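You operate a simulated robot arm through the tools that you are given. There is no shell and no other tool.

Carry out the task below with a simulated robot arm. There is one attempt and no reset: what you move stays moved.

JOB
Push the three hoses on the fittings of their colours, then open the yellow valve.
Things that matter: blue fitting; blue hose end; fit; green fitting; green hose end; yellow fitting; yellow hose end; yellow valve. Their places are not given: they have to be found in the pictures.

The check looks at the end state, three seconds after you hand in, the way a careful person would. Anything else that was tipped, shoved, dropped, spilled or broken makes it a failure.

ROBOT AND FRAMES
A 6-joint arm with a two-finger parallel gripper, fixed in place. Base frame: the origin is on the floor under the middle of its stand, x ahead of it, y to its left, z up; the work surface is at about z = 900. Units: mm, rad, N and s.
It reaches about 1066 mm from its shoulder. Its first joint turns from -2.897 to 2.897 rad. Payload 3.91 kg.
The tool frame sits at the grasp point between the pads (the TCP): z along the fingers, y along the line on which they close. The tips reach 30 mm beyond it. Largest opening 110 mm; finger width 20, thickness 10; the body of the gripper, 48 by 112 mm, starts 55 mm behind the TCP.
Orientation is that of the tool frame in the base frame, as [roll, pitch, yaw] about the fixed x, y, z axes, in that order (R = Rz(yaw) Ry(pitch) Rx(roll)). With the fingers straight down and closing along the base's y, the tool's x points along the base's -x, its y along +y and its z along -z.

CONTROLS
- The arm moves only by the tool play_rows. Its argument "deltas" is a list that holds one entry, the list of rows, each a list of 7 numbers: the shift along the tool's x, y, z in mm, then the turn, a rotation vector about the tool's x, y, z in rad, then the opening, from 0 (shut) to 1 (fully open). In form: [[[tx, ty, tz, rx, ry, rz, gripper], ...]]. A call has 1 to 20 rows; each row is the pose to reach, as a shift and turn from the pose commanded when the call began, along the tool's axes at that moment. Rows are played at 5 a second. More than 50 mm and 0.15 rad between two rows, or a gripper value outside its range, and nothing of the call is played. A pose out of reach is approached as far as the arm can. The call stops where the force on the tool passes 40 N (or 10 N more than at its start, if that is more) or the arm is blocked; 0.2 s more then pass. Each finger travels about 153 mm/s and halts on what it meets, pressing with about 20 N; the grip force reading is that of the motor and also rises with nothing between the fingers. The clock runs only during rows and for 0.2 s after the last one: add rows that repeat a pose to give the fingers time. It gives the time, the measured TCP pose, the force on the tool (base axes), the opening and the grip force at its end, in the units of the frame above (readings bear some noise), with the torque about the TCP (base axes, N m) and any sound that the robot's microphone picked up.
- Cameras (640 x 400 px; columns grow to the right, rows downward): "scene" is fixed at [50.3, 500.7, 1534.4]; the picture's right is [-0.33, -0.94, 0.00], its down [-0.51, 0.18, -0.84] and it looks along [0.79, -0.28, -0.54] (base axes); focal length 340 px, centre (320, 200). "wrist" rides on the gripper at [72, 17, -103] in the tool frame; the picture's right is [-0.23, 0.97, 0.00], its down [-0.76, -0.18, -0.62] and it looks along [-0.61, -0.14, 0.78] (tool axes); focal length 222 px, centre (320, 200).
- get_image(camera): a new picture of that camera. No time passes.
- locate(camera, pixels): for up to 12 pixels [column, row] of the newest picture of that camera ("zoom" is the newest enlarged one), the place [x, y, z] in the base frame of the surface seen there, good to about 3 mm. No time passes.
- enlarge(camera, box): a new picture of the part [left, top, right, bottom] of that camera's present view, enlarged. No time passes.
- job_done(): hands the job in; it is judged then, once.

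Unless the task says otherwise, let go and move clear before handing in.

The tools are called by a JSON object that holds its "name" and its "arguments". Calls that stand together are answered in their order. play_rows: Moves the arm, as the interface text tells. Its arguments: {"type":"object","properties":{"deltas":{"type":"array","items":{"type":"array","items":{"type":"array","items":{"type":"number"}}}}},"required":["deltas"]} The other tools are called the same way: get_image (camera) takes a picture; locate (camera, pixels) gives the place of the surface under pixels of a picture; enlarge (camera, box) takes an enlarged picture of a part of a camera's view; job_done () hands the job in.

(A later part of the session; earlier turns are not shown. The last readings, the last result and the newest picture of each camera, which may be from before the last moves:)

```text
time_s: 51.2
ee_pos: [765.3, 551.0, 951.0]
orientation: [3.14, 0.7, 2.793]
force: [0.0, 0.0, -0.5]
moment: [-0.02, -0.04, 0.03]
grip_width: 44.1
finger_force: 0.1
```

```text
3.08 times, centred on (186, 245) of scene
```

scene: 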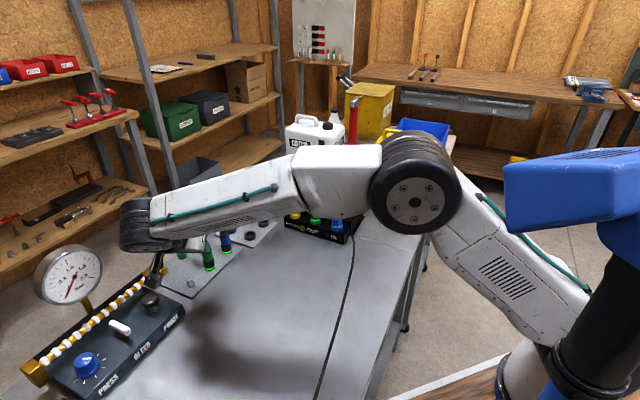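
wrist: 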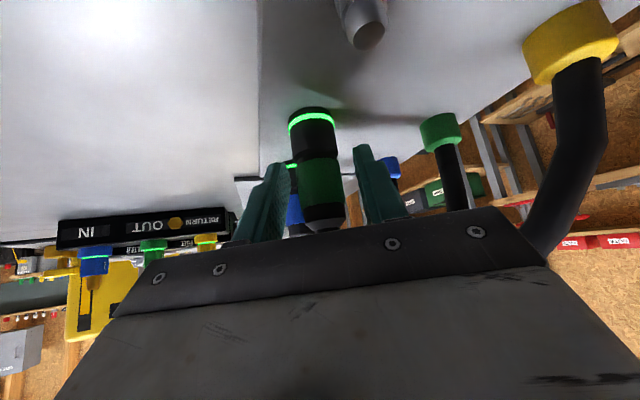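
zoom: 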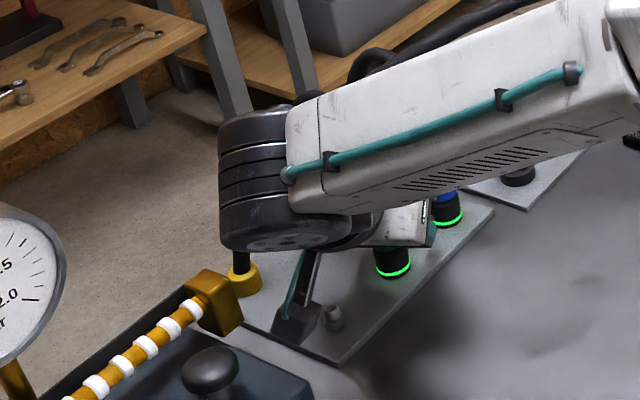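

The green end at (320,180) lies between the fingers. I'll close the gripper.

{"name": "play_rows", "arguments": {"deltas": [[[0, 0, 0, 0, 0, 0, 0.25], [0, 0, 0, 0, 0, 0, 0.0], [0, 0, 0, 0, 0, 0, 0.0], [0, 0, 0, 0, 0, 0, 0.0]]]}}

{"name": "enlarge", "arguments": {"camera": "wrist", "box": [240, 80, 400, 240]}}

```text
time_s: 52.2
ee_pos: [764.9, 550.8, 951.9]
orientation: [3.14, 0.697, 2.793]
force: [6.1, 7.4, -0.6]
moment: [0.14, -0.13, 0.04]
grip_width: 23.6
finger_force: 20.1
```

```text
2.50 times, centred on (320, 160) of wrist
```

zoom: 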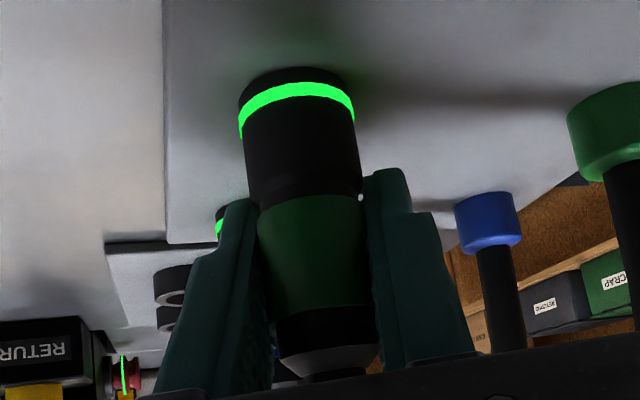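

It's gripped at 23.6 mm with a sideways load of about 9 N. I'll relieve that with a 2 mm lateral shift, then lift it straight off the peg.

{"name": "play_rows", "arguments": {"deltas": [[[0, 2, 0, 0, 0, 0, 0.0], [0, 2, 0, 0, 0, 0, 0.0]]]}}

{"name": "play_rows", "arguments": {"deltas": [[[-6.4, 0, -7.7, 0, 0, 0, 0.0], [-12.9, 0, -15.3, 0, 0, 0, 0.0], [-19.3, 0, -23, 0, 0, 0, 0.0], [-25.7, 0, -30.6, 0, 0, 0, 0.0], [-25.7, 0, -30.6, 0, 0, 0, 0.0]]]}}

{"name": "enlarge", "arguments": {"camera": "wrist", "box": [240, 80, 400, 240]}}

```text
time_s: 52.8
ee_pos: [766.3, 550.3, 951.7]
orientation: [-3.141, 0.696, 2.794]
force: [-7.4, -10.8, 1.3]
moment: [-0.36, 0.28, 0.03]
grip_width: 23.9
finger_force: 20.0
```

```text
time_s: 54.0
ee_pos: [766.6, 552.9, 991.4]
orientation: [3.138, 0.699, 2.793]
force: [-0.3, 0.1, -0.3]
moment: [0.02, 0.02, -0.03]
grip_width: 23.9
finger_force: 20.0
```

```text
2.50 times, centred on (320, 160) of wrist
```

zoom: 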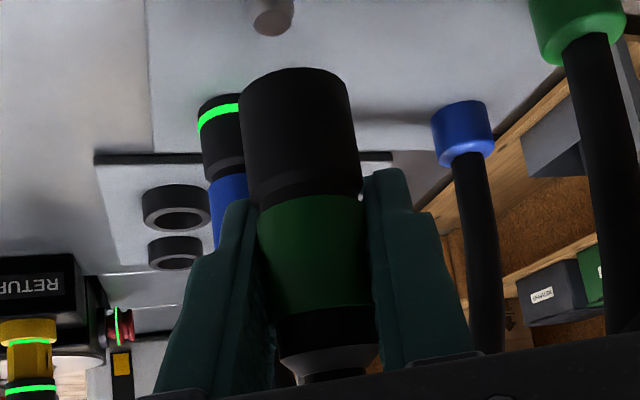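

The green end is off its peg with the ring dark, and held firmly at 23.9 mm. I'll raise and back away to (700,540,1085).

{"name": "play_rows", "arguments": {"deltas": [[[-2.6, -5.8, -18.2, 0, 0, 0, 0.0], [-5.2, -11.6, -36.4, 0, 0, 0, 0.0], [-7.8, -17.5, -54.6, 0, 0, 0, 0.0], [-10.4, -23.3, -72.7, 0, 0, 0, 0.0], [-13, -29.1, -90.9, 0, 0, 0, 0.0], [-15.6, -34.9, -109.1, 0, 0, 0, 0.0]]]}}

{"name": "get_image", "arguments": {"camera": "wrist"}}

{"name": "get_image", "arguments": {"camera": "scene"}}

```text
time_s: 55.4
ee_pos: [698.8, 538.4, 1085.2]
orientation: [3.14, 0.697, 2.794]
force: [0.7, 0.5, -1.2]
moment: [0.0, -0.03, -0.03]
grip_width: 23.7
finger_force: 19.7
```

```text
taken
```

wrist: 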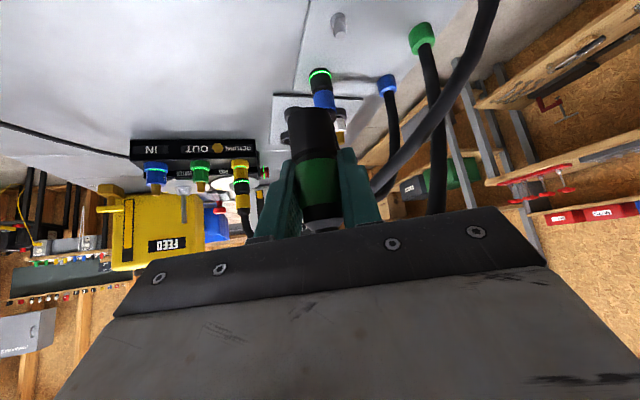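

```text
taken
```

scene: 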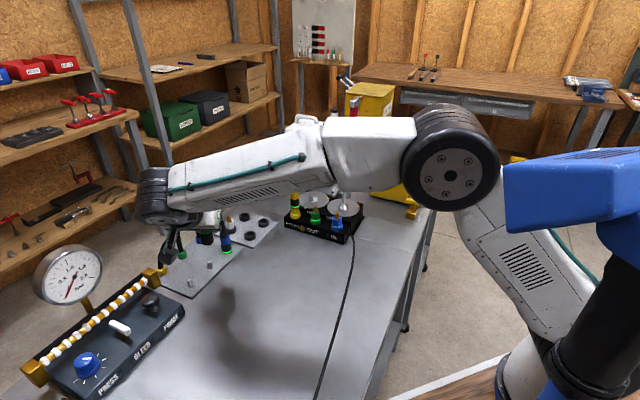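

It's held well, so I'll traverse toward (720,400,1085).

{"name": "play_rows", "arguments": {"deltas": [[[-7.3, -17.6, 6.2, 0, 0, 0, 0.0], [-14.7, -35.1, 12.3, 0, 0, 0, 0.0], [-22, -52.7, 18.5, 0, 0, 0, 0.0], [-29.4, -70.3, 24.6, 0, 0, 0, 0.0], [-36.7, -87.9, 30.8, 0, 0, 0, 0.0], [-44.1, -105.4, 36.9, 0, 0, 0, 0.0], [-51.4, -123, 43.1, 0, 0, 0, 0.0]]]}}

{"name": "get_image", "arguments": {"camera": "wrist"}}

```text
time_s: 57.0
ee_pos: [720.0, 401.5, 1084.7]
orientation: [3.139, 0.699, 2.792]
force: [-0.6, -0.1, 0.1]
moment: [-0.02, 0.0, -0.01]
grip_width: 23.4
finger_force: 20.1
```

```text
taken
```

wrist: 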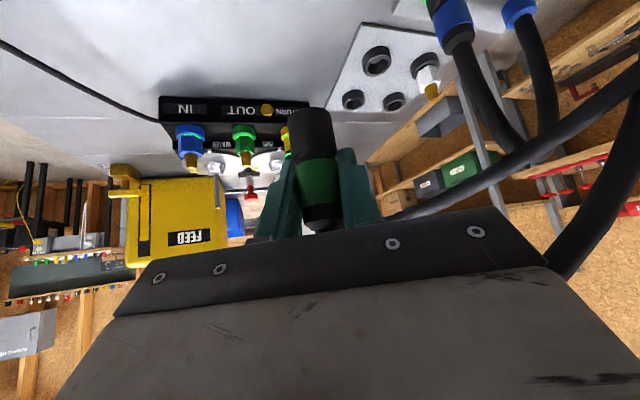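

Next I'll move to above the green fitting, with the TCP at about (819,241.5,1062).

{"name": "play_rows", "arguments": {"deltas": [[[-10.9, -12.9, 12.5, 0, 0, 0, 0.0], [-21.9, -25.8, 25, 0, 0, 0, 0.0], [-32.8, -38.7, 37.4, 0, 0, 0, 0.0], [-43.8, -51.6, 49.9, 0, 0, 0, 0.0], [-54.7, -64.4, 62.4, 0, 0, 0, 0.0], [-65.7, -77.3, 74.9, 0, 0, 0, 0.0], [-76.6, -90.2, 87.3, 0, 0, 0, 0.0], [-87.6, -103.1, 99.8, 0, 0, 0, 0.0], [-98.5, -116, 112.3, 0, 0, 0, 0.0], [-98.5, -116, 112.3, 0, 0, 0, 0.0]]]}}

{"name": "get_image", "arguments": {"camera": "wrist"}}

{"name": "enlarge", "arguments": {"camera": "wrist", "box": [225, 20, 401, 196]}}

{"name": "enlarge", "arguments": {"camera": "scene", "box": [256, 150, 384, 250]}}

```text
time_s: 59.2
ee_pos: [821.5, 240.6, 1062.5]
orientation: [3.14, 0.696, 2.793]
force: [0.3, 0.5, 0.1]
moment: [0.01, -0.03, -0.01]
grip_width: 23.9
finger_force: 19.9
```

```text
taken
```

wrist: 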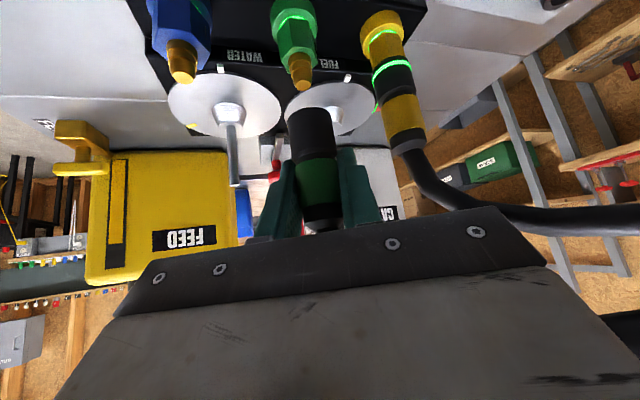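

```text
2.27 times, centred on (313, 108) of wrist
```

zoom: 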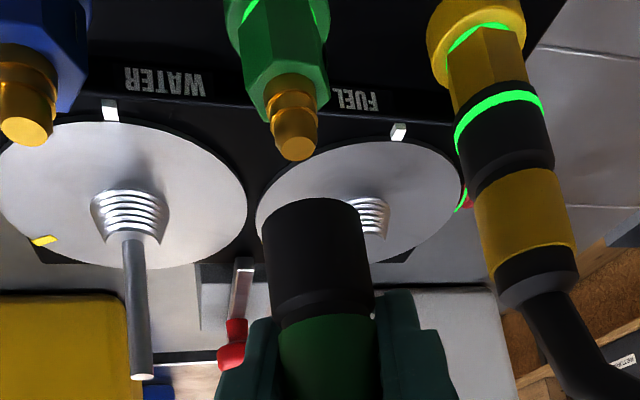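

```text
4.00 times, centred on (320, 200) of scene
```

zoom: 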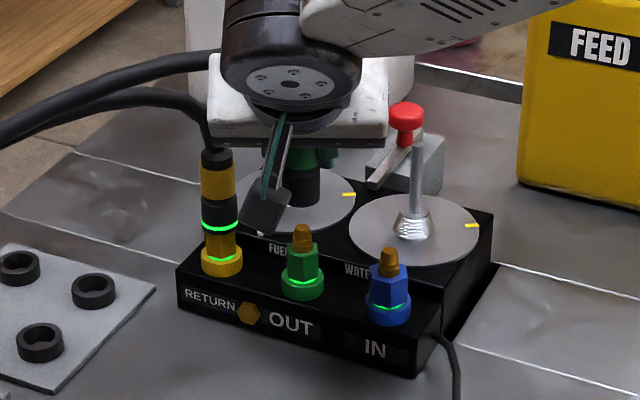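

The computed offset shows the nipple laterally centred (about 0 mm) but about 2 mm nearer than the held end's axis. I'll correct by −1.9 mm along the heading and lower to just above the tip.

{"name": "play_rows", "arguments": {"deltas": [[[1.46, 0, -1.22, 0, 0, 0, 0.0], [5.5, 0, 3.6, 0, 0, 0, 0.0], [9.6, 0, 8.5, 0, 0, 0, 0.0], [13.7, 0, 13.3, 0, 0, 0, 0.0], [13.7, 0, 13.3, 0, 0, 0, 0.0]]]}}

{"name": "enlarge", "arguments": {"camera": "wrist", "box": [275, 60, 355, 140]}}

{"name": "enlarge", "arguments": {"camera": "scene", "box": [285, 170, 349, 240]}}

```text
time_s: 60.4
ee_pos: [817.7, 241.2, 1043.2]
orientation: [3.14, 0.698, 2.793]
force: [0.0, 0.2, -0.9]
moment: [-0.01, 0.01, -0.02]
grip_width: 23.8
finger_force: 19.9
```

```text
5.00 times, centred on (315, 100) of wrist
```

zoom: 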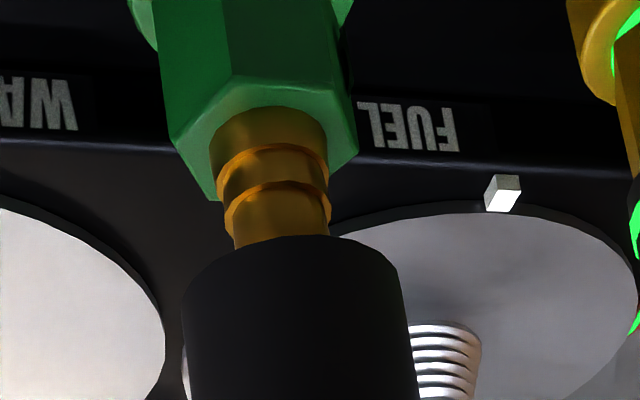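

```text
5.71 times, centred on (317, 205) of scene
```

zoom: 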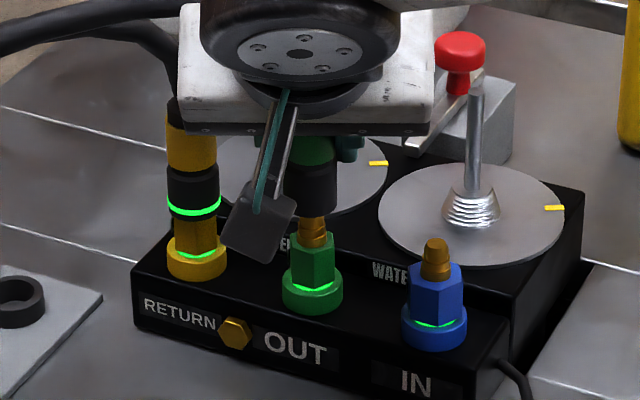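

The scene zoom shows the end directly above the nipple at (312,230). The wrist view suggests a lateral correction of about 0.6 mm, so I'll apply it and lower 10 mm in small steps.

{"name": "play_rows", "arguments": {"deltas": [[[0, -0.6, 0, 0, 0, 0, 0.0], [1.6, -0.6, 1.9, 0, 0, 0, 0.0], [3.2, -0.6, 3.8, 0, 0, 0, 0.0], [4.8, -0.6, 5.75, 0, 0, 0, 0.0], [6.4, -0.6, 7.66, 0, 0, 0, 0.0]]]}}

{"name": "enlarge", "arguments": {"camera": "wrist", "box": [275, 60, 355, 140]}}

{"name": "enlarge", "arguments": {"camera": "scene", "box": [285, 170, 349, 240]}}

```text
time_s: 61.6
ee_pos: [817.5, 241.7, 1032.1]
orientation: [3.14, 0.696, 2.792]
force: [0.0, -0.6, -0.6]
moment: [-0.01, 0.0, 0.02]
grip_width: 23.5
finger_force: 20.2
```

```text
5.00 times, centred on (315, 100) of wrist
```

zoom: 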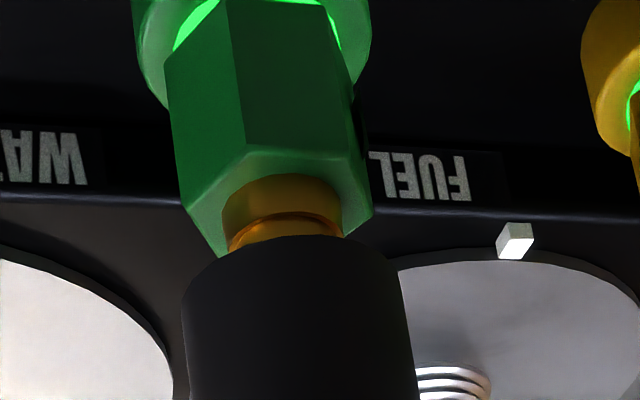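

```text
5.71 times, centred on (317, 205) of scene
```

zoom: 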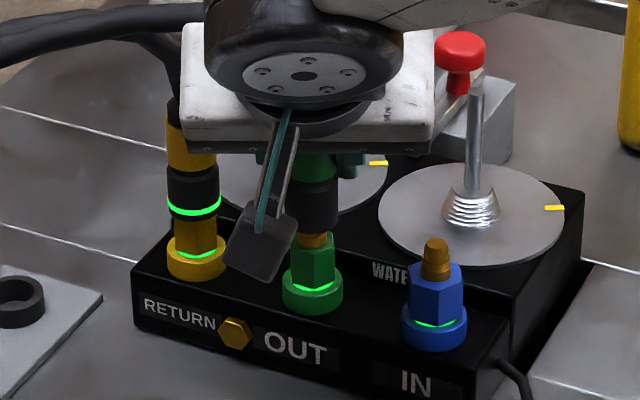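

No force, and it's sliding on. I'll continue down 8 mm.

{"name": "play_rows", "arguments": {"deltas": [[[1.29, 0, 1.53, 0, 0, 0, 0.0], [2.57, 0, 3.06, 0, 0, 0, 0.0], [3.86, 0, 4.6, 0, 0, 0, 0.0], [5.14, 0, 6.13, 0, 0, 0, 0.0]]]}}

{"name": "enlarge", "arguments": {"camera": "wrist", "box": [275, 60, 355, 140]}}

```text
time_s: 62.6
ee_pos: [818.3, 240.6, 1025.8]
orientation: [3.139, 0.698, 2.79]
force: [7.8, -1.6, 7.7]
moment: [-0.04, -0.33, 0.01]
grip_width: 23.4
finger_force: 19.8
```

```text
5.00 times, centred on (315, 100) of wrist
```

zoom: 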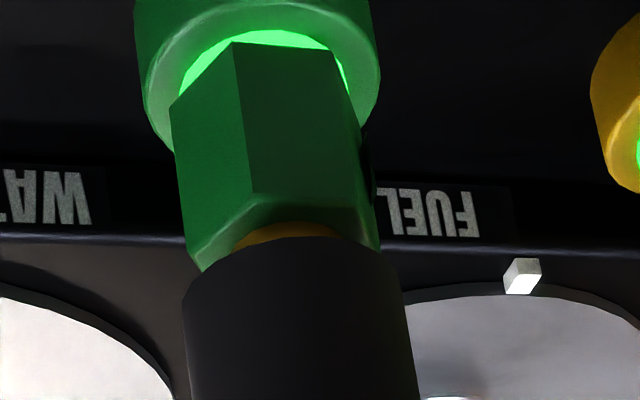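

The push-on resistance has begun at 7.7 N, with a +x side load. I'll shift about 0.7 mm forward to relieve it and keep pushing down gently.

{"name": "play_rows", "arguments": {"deltas": [[[-0.54, 0, 0.45, 0, 0, 0, 0.0], [0.4, 0, 1.6, 0, 0, 0, 0.0], [1.3, 0, 2.75, 0, 0, 0, 0.0], [2.03, 0, 3.5, 0, 0, 0, 0.0], [2.03, 0, 3.5, 0, 0, 0, 0.0]]]}}

{"name": "enlarge", "arguments": {"camera": "wrist", "box": [275, 60, 355, 140]}}

```text
time_s: 63.8
ee_pos: [817.7, 240.2, 1022.4]
orientation: [3.14, 0.7, 2.794]
force: [8.1, -1.3, 5.3]
moment: [-0.05, -0.3, -0.01]
grip_width: 23.6
finger_force: 19.9
```

```text
5.00 times, centred on (315, 100) of wrist
```

zoom: 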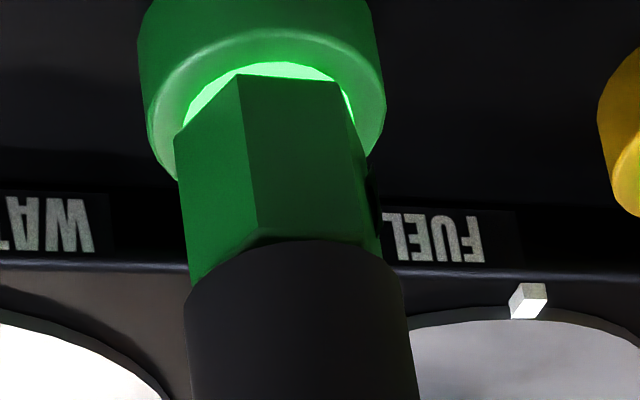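

It's nearly home at a TCP of z≈1022 and the ring is not lit yet. I'll push down another 3 mm with a small forward correction.

{"name": "play_rows", "arguments": {"deltas": [[[-0.4, 0, 0.33, 0, 0, 0, 0.0], [0.25, 0, 1.1, 0, 0, 0, 0.0], [0.9, 0, 1.86, 0, 0, 0, 0.0], [1.53, 0, 2.6, 0, 0, 0, 0.0], [1.53, 0, 2.6, 0, 0, 0, 0.0]]]}}

{"name": "enlarge", "arguments": {"camera": "wrist", "box": [275, 60, 355, 140]}}

```text
time_s: 65.0
ee_pos: [818.6, 241.7, 1018.8]
orientation: [3.14, 0.697, 2.792]
force: [5.5, -1.2, 1.6]
moment: [-0.02, -0.13, -0.02]
grip_width: 23.7
finger_force: 19.9
```

```text
5.00 times, centred on (315, 100) of wrist
```

zoom: 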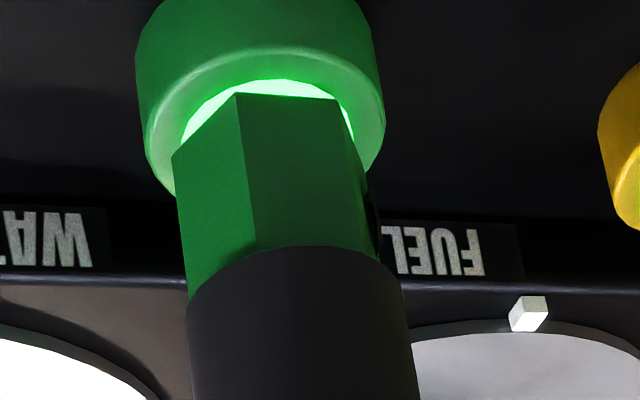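

The resistance dropped to 1.6 N, so it passed a barb. I'll continue pushing down 3 mm more.

{"name": "play_rows", "arguments": {"deltas": [[[0.45, 0, 0.95, 0, 0, 0, 0.0], [1.09, 0, 1.72, 0, 0, 0, 0.0], [1.73, 0, 2.5, 0, 0, 0, 0.0], [1.73, 0, 2.5, 0, 0, 0, 0.0]]]}}

{"name": "enlarge", "arguments": {"camera": "wrist", "box": [255, 60, 375, 180]}}

{"name": "enlarge", "arguments": {"camera": "scene", "box": [285, 170, 349, 240]}}

```text
time_s: 66.0
ee_pos: [819.1, 240.3, 1017.7]
orientation: [3.138, 0.7, 2.79]
force: [7.3, -4.2, 19.3]
moment: [-0.13, -0.1, 0.11]
grip_width: 23.9
finger_force: 20.0
```

```text
3.33 times, centred on (315, 120) of wrist
```

zoom: 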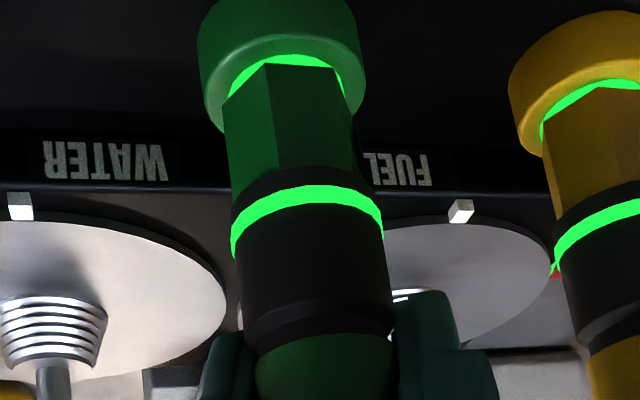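

```text
5.71 times, centred on (317, 205) of scene
```

zoom: 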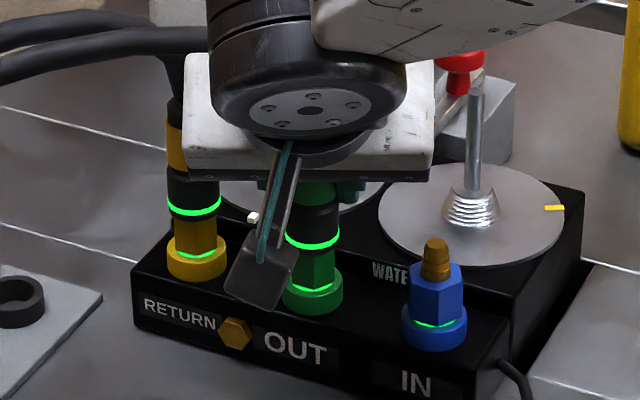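

The green hose's ring is lit at zoom (305,205), with a 19 N seating force. I'll relieve the load, open the gripper and check.

{"name": "play_rows", "arguments": {"deltas": [[[-0.6, 0, -0.7, 0, 0, 0, 0.0], [-1.1, 0, -1.3, 0, 0, 0, 0.0], [-1.1, 0, -1.3, 0, 0, 0, 0.1], [-1.1, 0, -1.3, 0, 0, 0, 0.2], [-1.1, 0, -1.3, 0, 0, 0, 0.3], [-1.1, 0, -1.3, 0, 0, 0, 0.4], [-1.1, 0, -1.3, 0, 0, 0, 0.4]]]}}

{"name": "enlarge", "arguments": {"camera": "wrist", "box": [225, 40, 401, 216]}}

```text
time_s: 67.6
ee_pos: [817.7, 240.9, 1015.8]
orientation: [3.141, 0.698, 2.793]
force: [-1.2, -0.3, 0.9]
moment: [-0.01, 0.0, 0.03]
grip_width: 44.1
finger_force: 0.0
```

```text
2.27 times, centred on (313, 128) of wrist
```

zoom: 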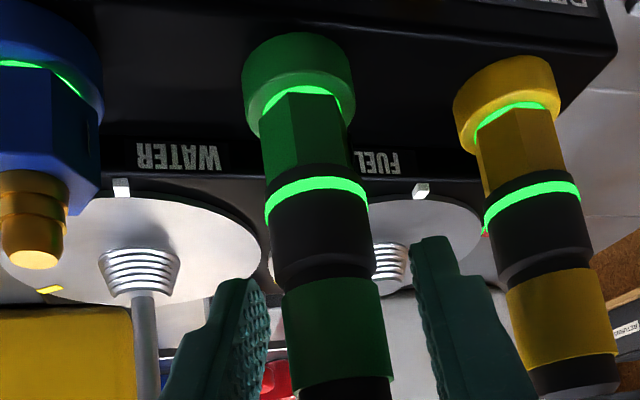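

Both yellow and green rings are lit. I'll retreat along the finger axis.

{"name": "play_rows", "arguments": {"deltas": [[[0, 0, -25, 0, 0, 0, 0.4], [0, 0, -55, 0, 0, 0, 0.4], [0, 0, -85, 0, 0, 0, 0.4], [0, 0, -115, 0, 0, 0, 0.4], [0, 0, -115, 0, 0, 0, 0.4]]]}}

{"name": "get_image", "arguments": {"camera": "wrist"}}

{"name": "get_image", "arguments": {"camera": "scene"}}

```text
time_s: 68.8
ee_pos: [749.3, 265.6, 1105.1]
orientation: [3.139, 0.7, 2.792]
force: [-0.9, 0.1, -0.3]
moment: [0.0, 0.01, -0.01]
grip_width: 44.1
finger_force: 0.1
```

```text
taken
```

wrist: 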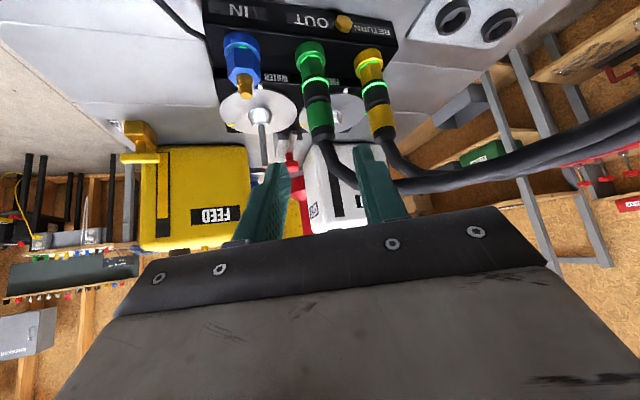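

```text
taken
```

scene: 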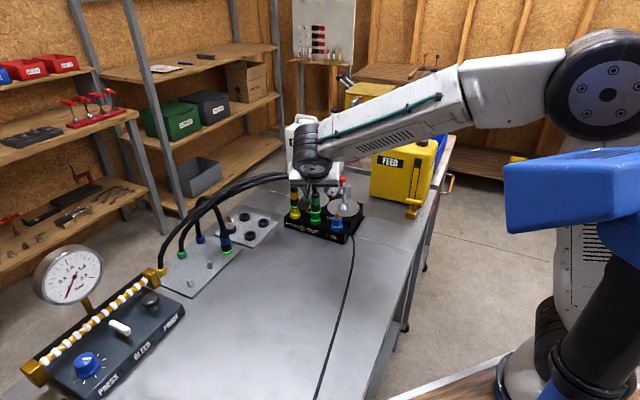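

All is well so far. Now for the blue hose end at about (814,503): I'll move via (720,400,1105) to the pre-grasp point (748,527,1036).

{"name": "play_rows", "arguments": {"deltas": [[[9.4, 19.4, -7.8, 0, 0, 0, 0.4], [18.7, 38.8, -15.7, 0, 0, 0, 0.4], [28, 58.2, -23.5, 0, 0, 0, 0.4], [37.4, 77.6, -31.3, 0, 0, 0, 0.4], [46.8, 97, -39.2, 0, 0, 0, 0.4], [56.1, 116.4, -47, 0, 0, 0, 0.4]]]}}

{"name": "play_rows", "arguments": {"deltas": [[[9.6, 21.5, 6.9, 0, 0, 0, 0.4], [19.1, 43, 13.8, 0, 0, 0, 0.4], [28.7, 64.5, 20.8, 0, 0, 0, 0.4], [38.3, 86, 27.7, 0, 0, 0, 0.4], [47.8, 107.5, 34.6, 0, 0, 0, 0.4], [57.4, 129, 41.5, 0, 0, 0, 0.4], [57.4, 129, 41.5, 0, 0, 0, 0.4]]]}}

{"name": "get_image", "arguments": {"camera": "wrist"}}

{"name": "enlarge", "arguments": {"camera": "wrist", "box": [240, 40, 400, 200]}}

{"name": "get_image", "arguments": {"camera": "scene"}}

```text
time_s: 70.2
ee_pos: [720.5, 399.2, 1105.3]
orientation: [3.14, 0.698, 2.793]
force: [1.8, 0.6, -0.4]
moment: [0.0, 0.02, 0.04]
grip_width: 44.0
finger_force: 0.1
```

```text
time_s: 71.8
ee_pos: [748.7, 529.8, 1035.0]
orientation: [3.139, 0.698, 2.793]
force: [0.8, 0.1, 0.3]
moment: [0.01, 0.01, -0.01]
grip_width: 44.1
finger_force: 0.1
```

```text
taken
```

wrist: 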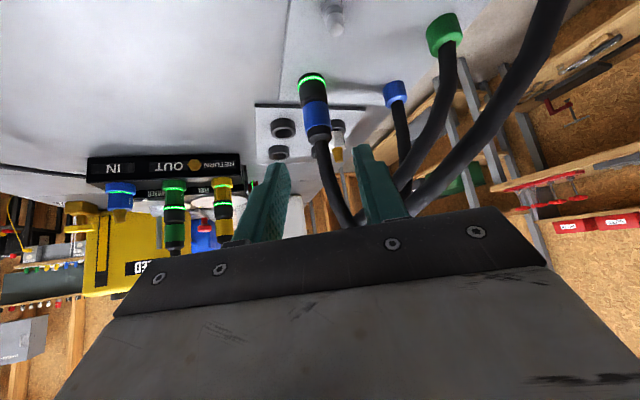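

```text
2.50 times, centred on (320, 120) of wrist
```

zoom: 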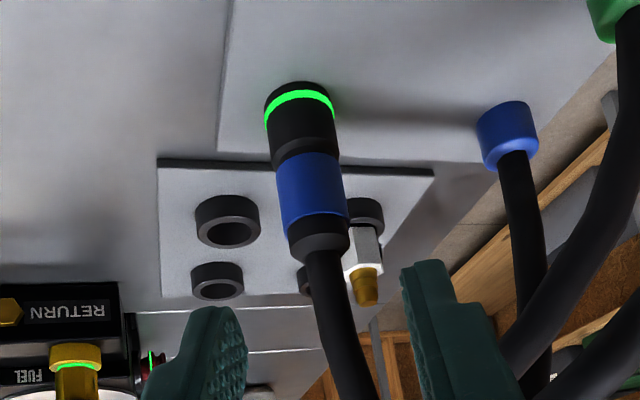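

```text
taken
```

scene: 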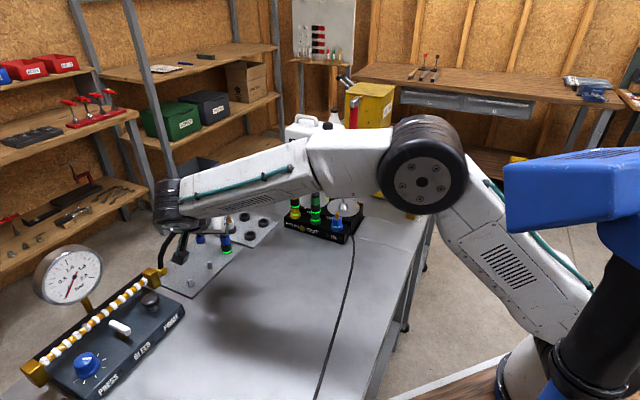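

The blue band centre shows at zoom (312,190), which works out to about 2 mm left of the finger centreline. I'll correct that while advancing onto it.

{"name": "play_rows", "arguments": {"deltas": [[[-0.8, -1, 22, 0, 0, 0, 0.4], [-1.6, -2, 44, 0, 0, 0, 0.4], [-1.6, -2, 66, 0, 0, 0, 0.4], [-1.6, -2, 88, 0, 0, 0, 0.4], [-1.6, -2, 110, 0, 0, 0, 0.4], [-1.6, -2, 110, 0, 0, 0, 0.4]]]}}

{"name": "enlarge", "arguments": {"camera": "wrist", "box": [240, 80, 400, 240]}}

{"name": "enlarge", "arguments": {"camera": "scene", "box": [120, 180, 312, 310]}}

```text
time_s: 73.2
ee_pos: [814.7, 500.6, 954.3]
orientation: [3.14, 0.699, 2.791]
force: [0.5, -0.4, -0.9]
moment: [-0.01, 0.0, 0.01]
grip_width: 43.8
finger_force: 0.0
```

```text
2.50 times, centred on (320, 160) of wrist
```

zoom: 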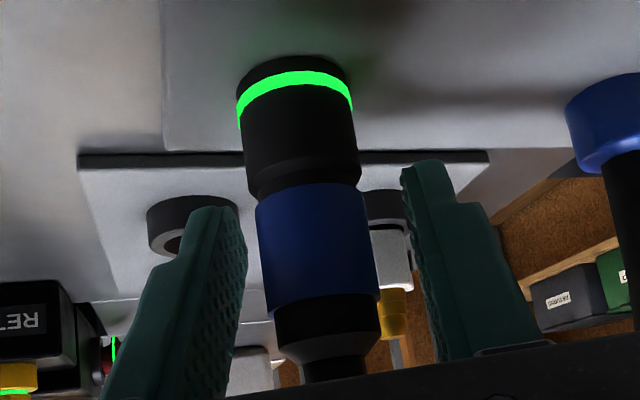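

```text
3.08 times, centred on (216, 245) of scene
```

zoom: 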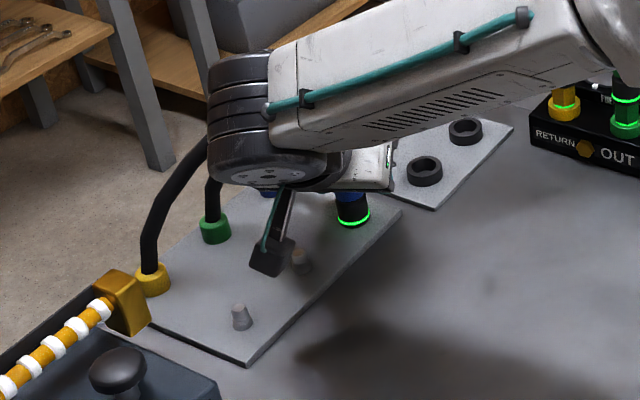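

The blue end sits between the fingers, about 0.5 mm left, and the TCP is about 2.5 mm high. I'll make a small correction and close the gripper.

{"name": "play_rows", "arguments": {"deltas": [[[1.6, -0.4, 1.9, 0, 0, 0, 0.4], [1.6, -0.4, 1.9, 0, 0, 0, 0.4], [1.6, -0.4, 1.9, 0, 0, 0, 0.25], [1.6, -0.4, 1.9, 0, 0, 0, 0.0], [1.6, -0.4, 1.9, 0, 0, 0, 0.0], [1.6, -0.4, 1.9, 0, 0, 0, 0.0]]]}}

{"name": "enlarge", "arguments": {"camera": "wrist", "box": [240, 80, 400, 240]}}

```text
time_s: 74.6
ee_pos: [814.9, 501.8, 951.5]
orientation: [3.14, 0.698, 2.794]
force: [2.9, 3.6, 0.1]
moment: [0.11, -0.05, 0.05]
grip_width: 23.8
finger_force: 19.8
```

```text
2.50 times, centred on (320, 160) of wrist
```

zoom: 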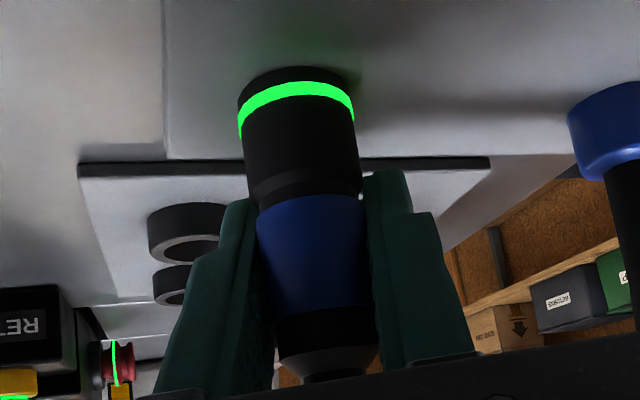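

It's gripped identically to green. I'll lift it off the peg.

{"name": "play_rows", "arguments": {"deltas": [[[0, 0.4, 0, 0, 0, 0, 0.0], [-6.4, 0.4, -7.7, 0, 0, 0, 0.0], [-12.9, 0.4, -15.3, 0, 0, 0, 0.0], [-19.3, 0.4, -23, 0, 0, 0, 0.0], [-25.7, 0.4, -30.6, 0, 0, 0, 0.0], [-25.7, 0.4, -30.6, 0, 0, 0, 0.0]]]}}

{"name": "get_image", "arguments": {"camera": "wrist"}}

{"name": "get_image", "arguments": {"camera": "scene"}}

```text
time_s: 76.0
ee_pos: [814.6, 501.8, 991.6]
orientation: [3.141, 0.699, 2.791]
force: [0.2, -0.4, 0.0]
moment: [0.01, 0.02, -0.02]
grip_width: 23.7
finger_force: 19.9
```

```text
taken
```

wrist: 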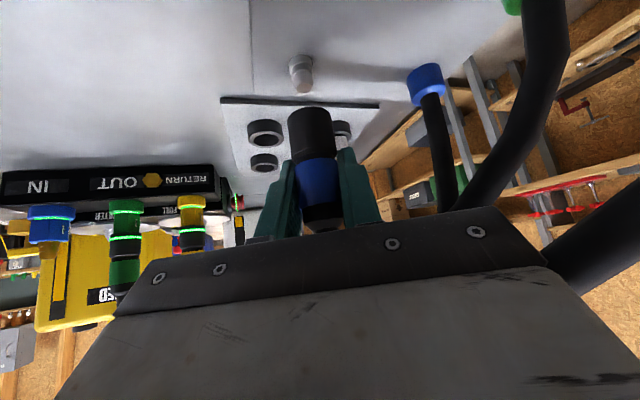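

```text
taken
```

scene: 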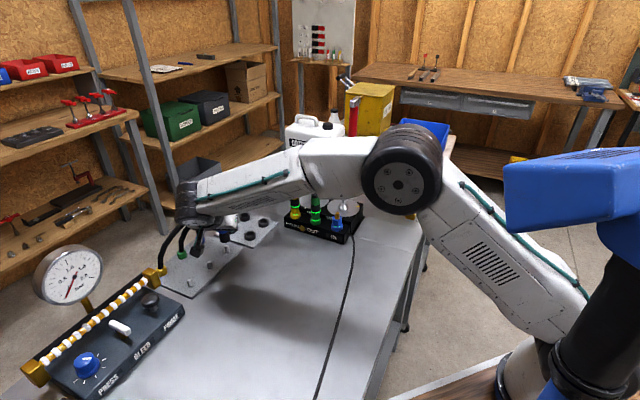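

The blue end is free and held. I'll carry it back and up, then across, staying clear of the seated hoses.

{"name": "play_rows", "arguments": {"deltas": [[[0.3, -8.5, -19.5, 0, 0, 0, 0.0], [0.7, -17, -39, 0, 0, 0, 0.0], [1, -25.6, -58.5, 0, 0, 0, 0.0], [1.3, -34.1, -78, 0, 0, 0, 0.0], [1.7, -42.6, -97.5, 0, 0, 0, 0.0], [2, -51.1, -117, 0, 0, 0, 0.0]]]}}

{"name": "play_rows", "arguments": {"deltas": [[[-3.6, -21.1, 3, 0, 0, 0, 0.0], [-7.1, -42.2, 6, 0, 0, 0, 0.0], [-10.7, -63.3, 9, 0, 0, 0, 0.0], [-14.2, -84.5, 11.9, 0, 0, 0, 0.0], [-17.8, -105.6, 14.9, 0, 0, 0, 0.0], [-21.3, -126.7, 17.9, 0, 0, 0, 0.0], [-24.9, -147.8, 20.9, 0, 0, 0, 0.0]]]}}

{"name": "get_image", "arguments": {"camera": "wrist"}}

```text
time_s: 77.4
ee_pos: [726.0, 479.5, 1079.5]
orientation: [3.139, 0.696, 2.792]
force: [0.3, 0.5, -1.1]
moment: [0.02, -0.02, -0.01]
grip_width: 23.8
finger_force: 20.0
```

```text
time_s: 79.0
ee_pos: [705.9, 330.3, 1078.8]
orientation: [3.14, 0.699, 2.792]
force: [0.0, 0.4, -0.7]
moment: [0.0, -0.05, -0.04]
grip_width: 23.8
finger_force: 20.5
```

```text
taken
```

wrist: 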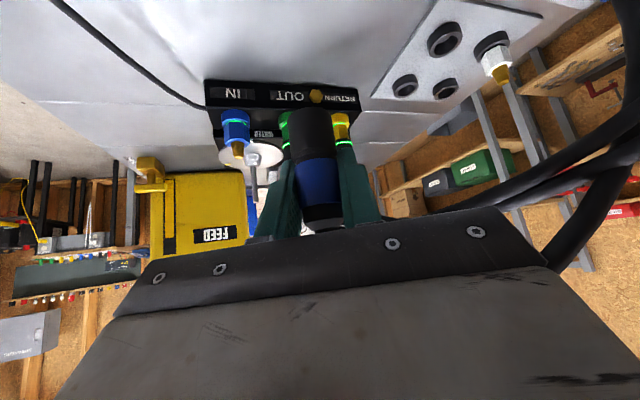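

It's steady, so I'll move to above the blue fitting.

{"name": "play_rows", "arguments": {"deltas": [[[-10.2, -15.4, 11.7, 0, 0, 0, 0.0], [-20.4, -30.8, 23.5, 0, 0, 0, 0.0], [-30.6, -46.2, 35.2, 0, 0, 0, 0.0], [-40.9, -61.5, 46.9, 0, 0, 0, 0.0], [-51.1, -76.9, 58.6, 0, 0, 0, 0.0], [-61.3, -92.3, 70.4, 0, 0, 0, 0.0], [-71.5, -107.7, 82.1, 0, 0, 0, 0.0], [-71.5, -107.7, 82.1, 0, 0, 0, 0.0]]]}}

{"name": "get_image", "arguments": {"camera": "wrist"}}

{"name": "enlarge", "arguments": {"camera": "wrist", "box": [225, 20, 401, 196]}}

{"name": "enlarge", "arguments": {"camera": "scene", "box": [285, 150, 381, 240]}}

```text
time_s: 80.8
ee_pos: [769.6, 190.9, 1061.0]
orientation: [-3.141, 0.699, 2.792]
force: [-0.3, 0.1, -1.1]
moment: [0.03, -0.05, 0.01]
grip_width: 23.7
finger_force: 20.0
```

```text
taken
```

wrist: 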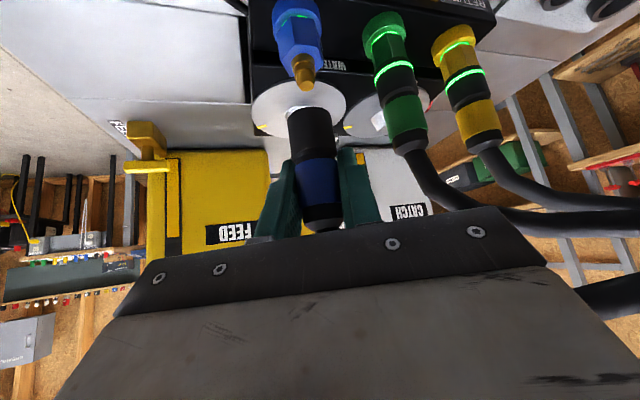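

```text
2.27 times, centred on (313, 108) of wrist
```

zoom: 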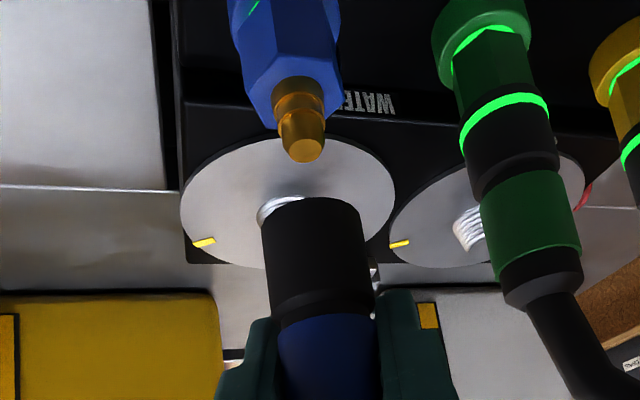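

```text
4.44 times, centred on (333, 195) of scene
```

zoom: 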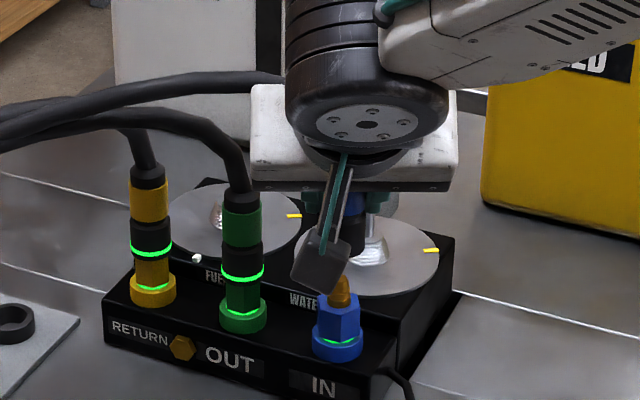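

The blue nipple is about 2.3 mm to the +lateral side, with the along-axis nearly right. I'll correct by +2.3 mm laterally and lower to just above the tip.

{"name": "play_rows", "arguments": {"deltas": [[[0, 2.3, 0, 0, 0, 0, 0.0], [3.9, 2.3, 4.6, 0, 0, 0, 0.0], [7.7, 2.3, 9.2, 0, 0, 0, 0.0], [11.6, 2.3, 13.8, 0, 0, 0, 0.0], [11.6, 2.3, 13.8, 0, 0, 0, 0.0]]]}}

{"name": "enlarge", "arguments": {"camera": "wrist", "box": [275, 60, 355, 140]}}

{"name": "enlarge", "arguments": {"camera": "scene", "box": [305, 170, 369, 240]}}

```text
time_s: 82.0
ee_pos: [770.8, 193.9, 1043.3]
orientation: [3.14, 0.699, 2.792]
force: [0.2, -0.5, -0.4]
moment: [-0.01, 0.01, 0.0]
grip_width: 23.4
finger_force: 19.8
```

```text
5.00 times, centred on (315, 100) of wrist
```

zoom: 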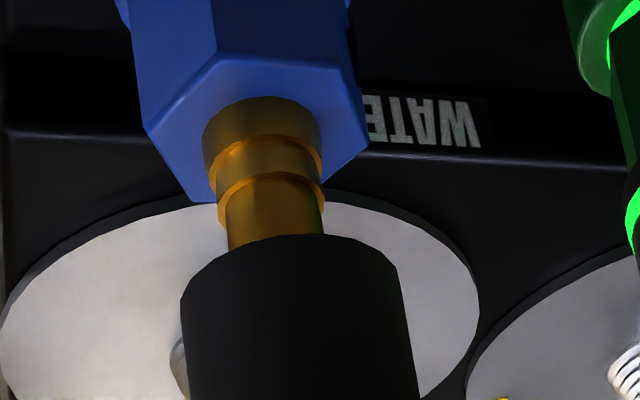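

```text
5.71 times, centred on (337, 205) of scene
```

zoom: 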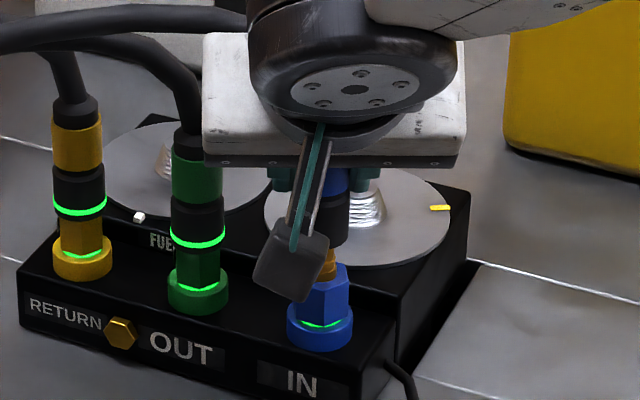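

Compared with green at the same height, the end sits about 1.1 mm to the +lateral side with the along-axis right. I'll correct and lower 10 mm.

{"name": "play_rows", "arguments": {"deltas": [[[0, -1.1, 0, 0, 0, 0, 0.0], [1.6, -1.1, 1.9, 0, 0, 0, 0.0], [3.2, -1.1, 3.8, 0, 0, 0, 0.0], [4.8, -1.1, 5.75, 0, 0, 0, 0.0], [6.4, -1.1, 7.66, 0, 0, 0, 0.0]]]}}

{"name": "enlarge", "arguments": {"camera": "wrist", "box": [275, 60, 355, 140]}}

{"name": "enlarge", "arguments": {"camera": "scene", "box": [305, 170, 369, 240]}}

```text
time_s: 83.2
ee_pos: [771.1, 193.4, 1033.1]
orientation: [3.139, 0.698, 2.794]
force: [-0.2, 0.2, -1.4]
moment: [0.0, 0.02, 0.01]
grip_width: 23.8
finger_force: 20.1
```

```text
5.00 times, centred on (315, 100) of wrist
```

zoom: 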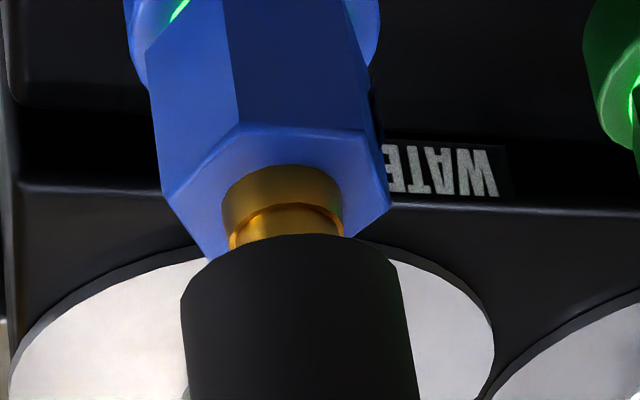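

```text
5.71 times, centred on (337, 205) of scene
```

zoom: 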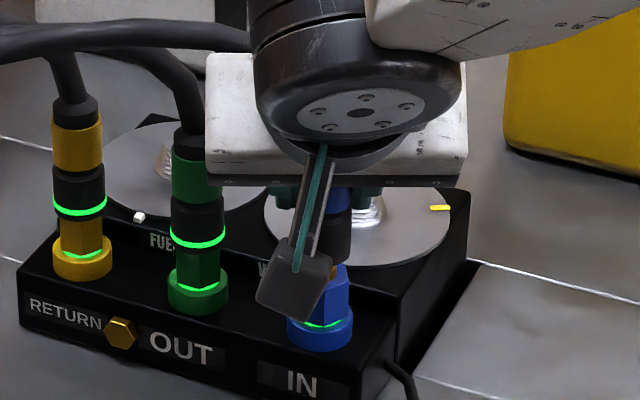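

It's engaging with no force. I'll continue down 8 mm.

{"name": "play_rows", "arguments": {"deltas": [[[1.29, 0, 1.53, 0, 0, 0, 0.0], [2.57, 0, 3.06, 0, 0, 0, 0.0], [3.86, 0, 4.6, 0, 0, 0, 0.0], [5.14, 0, 6.13, 0, 0, 0, 0.0]]]}}

{"name": "play_rows", "arguments": {"deltas": [[[0.64, 0, 0.77, 0, 0, 0, 0.0], [1.29, 0, 1.53, 0, 0, 0, 0.0], [1.93, 0, 2.3, 0, 0, 0, 0.0], [2.57, 0, 3.06, 0, 0, 0, 0.0]]]}}

{"name": "enlarge", "arguments": {"camera": "wrist", "box": [275, 60, 355, 140]}}

```text
time_s: 84.2
ee_pos: [770.8, 193.0, 1025.9]
orientation: [3.14, 0.697, 2.792]
force: [1.8, 0.0, 1.2]
moment: [0.01, -0.07, -0.02]
grip_width: 23.9
finger_force: 19.5
```

```text
time_s: 85.2
ee_pos: [771.1, 192.2, 1022.7]
orientation: [3.138, 0.699, 2.792]
force: [5.3, -1.8, 4.8]
moment: [-0.04, -0.22, 0.03]
grip_width: 23.4
finger_force: 20.0
```

```text
5.00 times, centred on (315, 100) of wrist
```

zoom: 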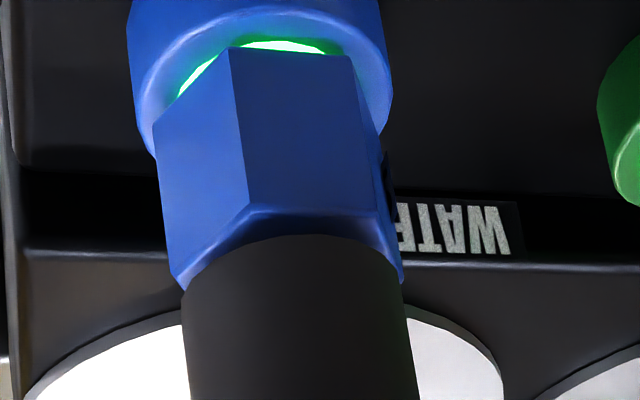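

The push-on resistance is small and similar to green's. I'll push another 6 mm in small steps with a slight forward relief.

{"name": "play_rows", "arguments": {"deltas": [[[-0.4, 0, 0.33, 0, 0, 0, 0.0], [0.25, 0, 1.1, 0, 0, 0, 0.0], [0.9, 0, 1.86, 0, 0, 0, 0.0], [1.53, 0, 2.6, 0, 0, 0, 0.0], [2.17, 0, 3.4, 0, 0, 0, 0.0]]]}}

{"name": "enlarge", "arguments": {"camera": "wrist", "box": [255, 60, 375, 180]}}

```text
time_s: 86.4
ee_pos: [770.7, 192.6, 1018.8]
orientation: [3.138, 0.699, 2.79]
force: [9.7, -2.2, 6.1]
moment: [-0.09, -0.09, 0.07]
grip_width: 23.9
finger_force: 20.2
```

```text
3.33 times, centred on (315, 120) of wrist
```

zoom: 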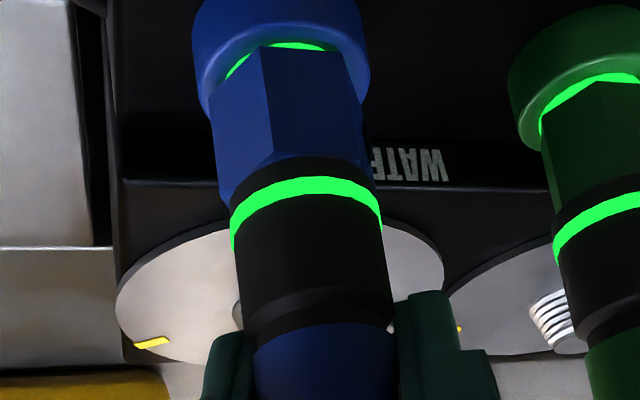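

The blue ring is lit. I'll give one small extra push for firm seating, then relieve the load and release.

{"name": "play_rows", "arguments": {"deltas": [[[0.4, 0, 0.45, 0, 0, 0, 0.0], [0.77, 0, 0.92, 0, 0, 0, 0.0], [0.77, 0, 0.92, 0, 0, 0, 0.0]]]}}

{"name": "play_rows", "arguments": {"deltas": [[[-0.6, 0, -0.7, 0, 0, 0, 0.0], [-1.1, 0, -1.3, 0, 0, 0, 0.0], [-1.1, 0, -1.3, 0, 0, 0, 0.1], [-1.1, 0, -1.3, 0, 0, 0, 0.2], [-1.1, 0, -1.3, 0, 0, 0, 0.3], [-1.1, 0, -1.3, 0, 0, 0, 0.4], [-1.1, 0, -1.3, 0, 0, 0, 0.4]]]}}

{"name": "enlarge", "arguments": {"camera": "wrist", "box": [225, 40, 401, 216]}}

```text
time_s: 87.2
ee_pos: [771.6, 191.5, 1018.1]
orientation: [3.139, 0.698, 2.791]
force: [9.1, -0.2, 17.1]
moment: [0.2, -0.09, 0.11]
grip_width: 23.8
finger_force: 19.8
```

```text
time_s: 88.8
ee_pos: [771.6, 192.0, 1018.5]
orientation: [3.139, 0.699, 2.794]
force: [-0.4, 0.5, -0.2]
moment: [0.0, -0.03, -0.01]
grip_width: 44.1
finger_force: 0.0
```

```text
2.27 times, centred on (313, 128) of wrist
```

zoom: 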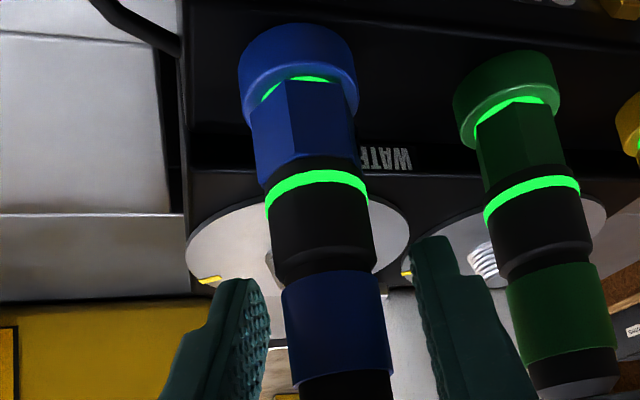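

All three rings are lit. I'll retreat and look at the whole scene, including the yellow valve.

{"name": "play_rows", "arguments": {"deltas": [[[0, 0, -25, 0, 0, 0, 0.4], [0, 0, -55, 0, 0, 0, 0.4], [0, 0, -85, 0, 0, 0, 0.4], [0, 0, -115, 0, 0, 0, 0.4], [0, 0, -115, 0, 0, 0, 0.4]]]}}

{"name": "get_image", "arguments": {"camera": "wrist"}}

{"name": "get_image", "arguments": {"camera": "scene"}}

{"name": "enlarge", "arguments": {"camera": "wrist", "box": [60, 90, 300, 260]}}

```text
time_s: 90.0
ee_pos: [701.1, 217.1, 1106.6]
orientation: [3.139, 0.698, 2.791]
force: [-0.2, -0.3, -0.6]
moment: [0.0, 0.01, -0.01]
grip_width: 44.3
finger_force: 0.0
```

```text
taken
```

wrist: 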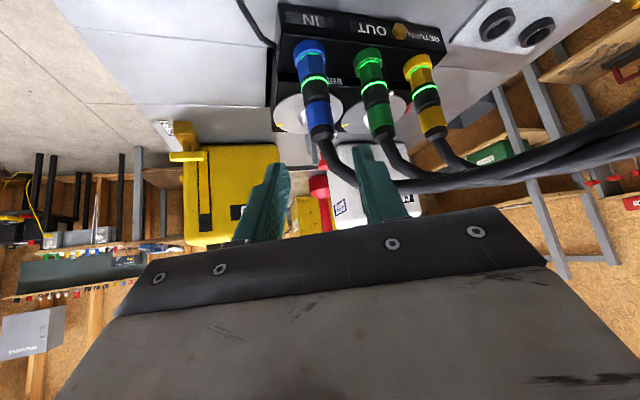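

```text
taken
```

scene: 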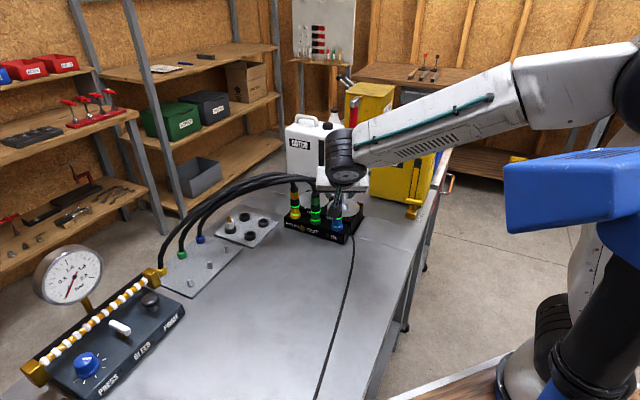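

```text
2.35 times, centred on (180, 175) of wrist
```

zoom: 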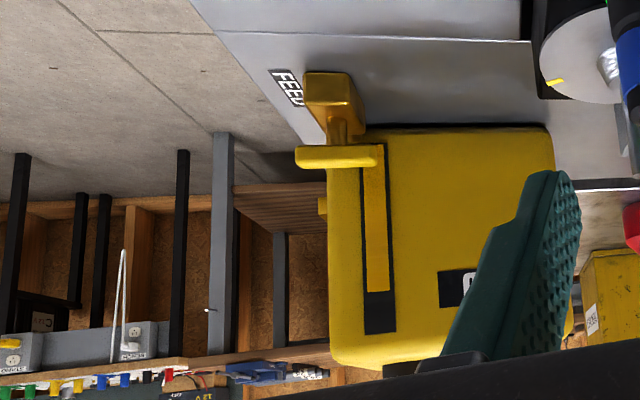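

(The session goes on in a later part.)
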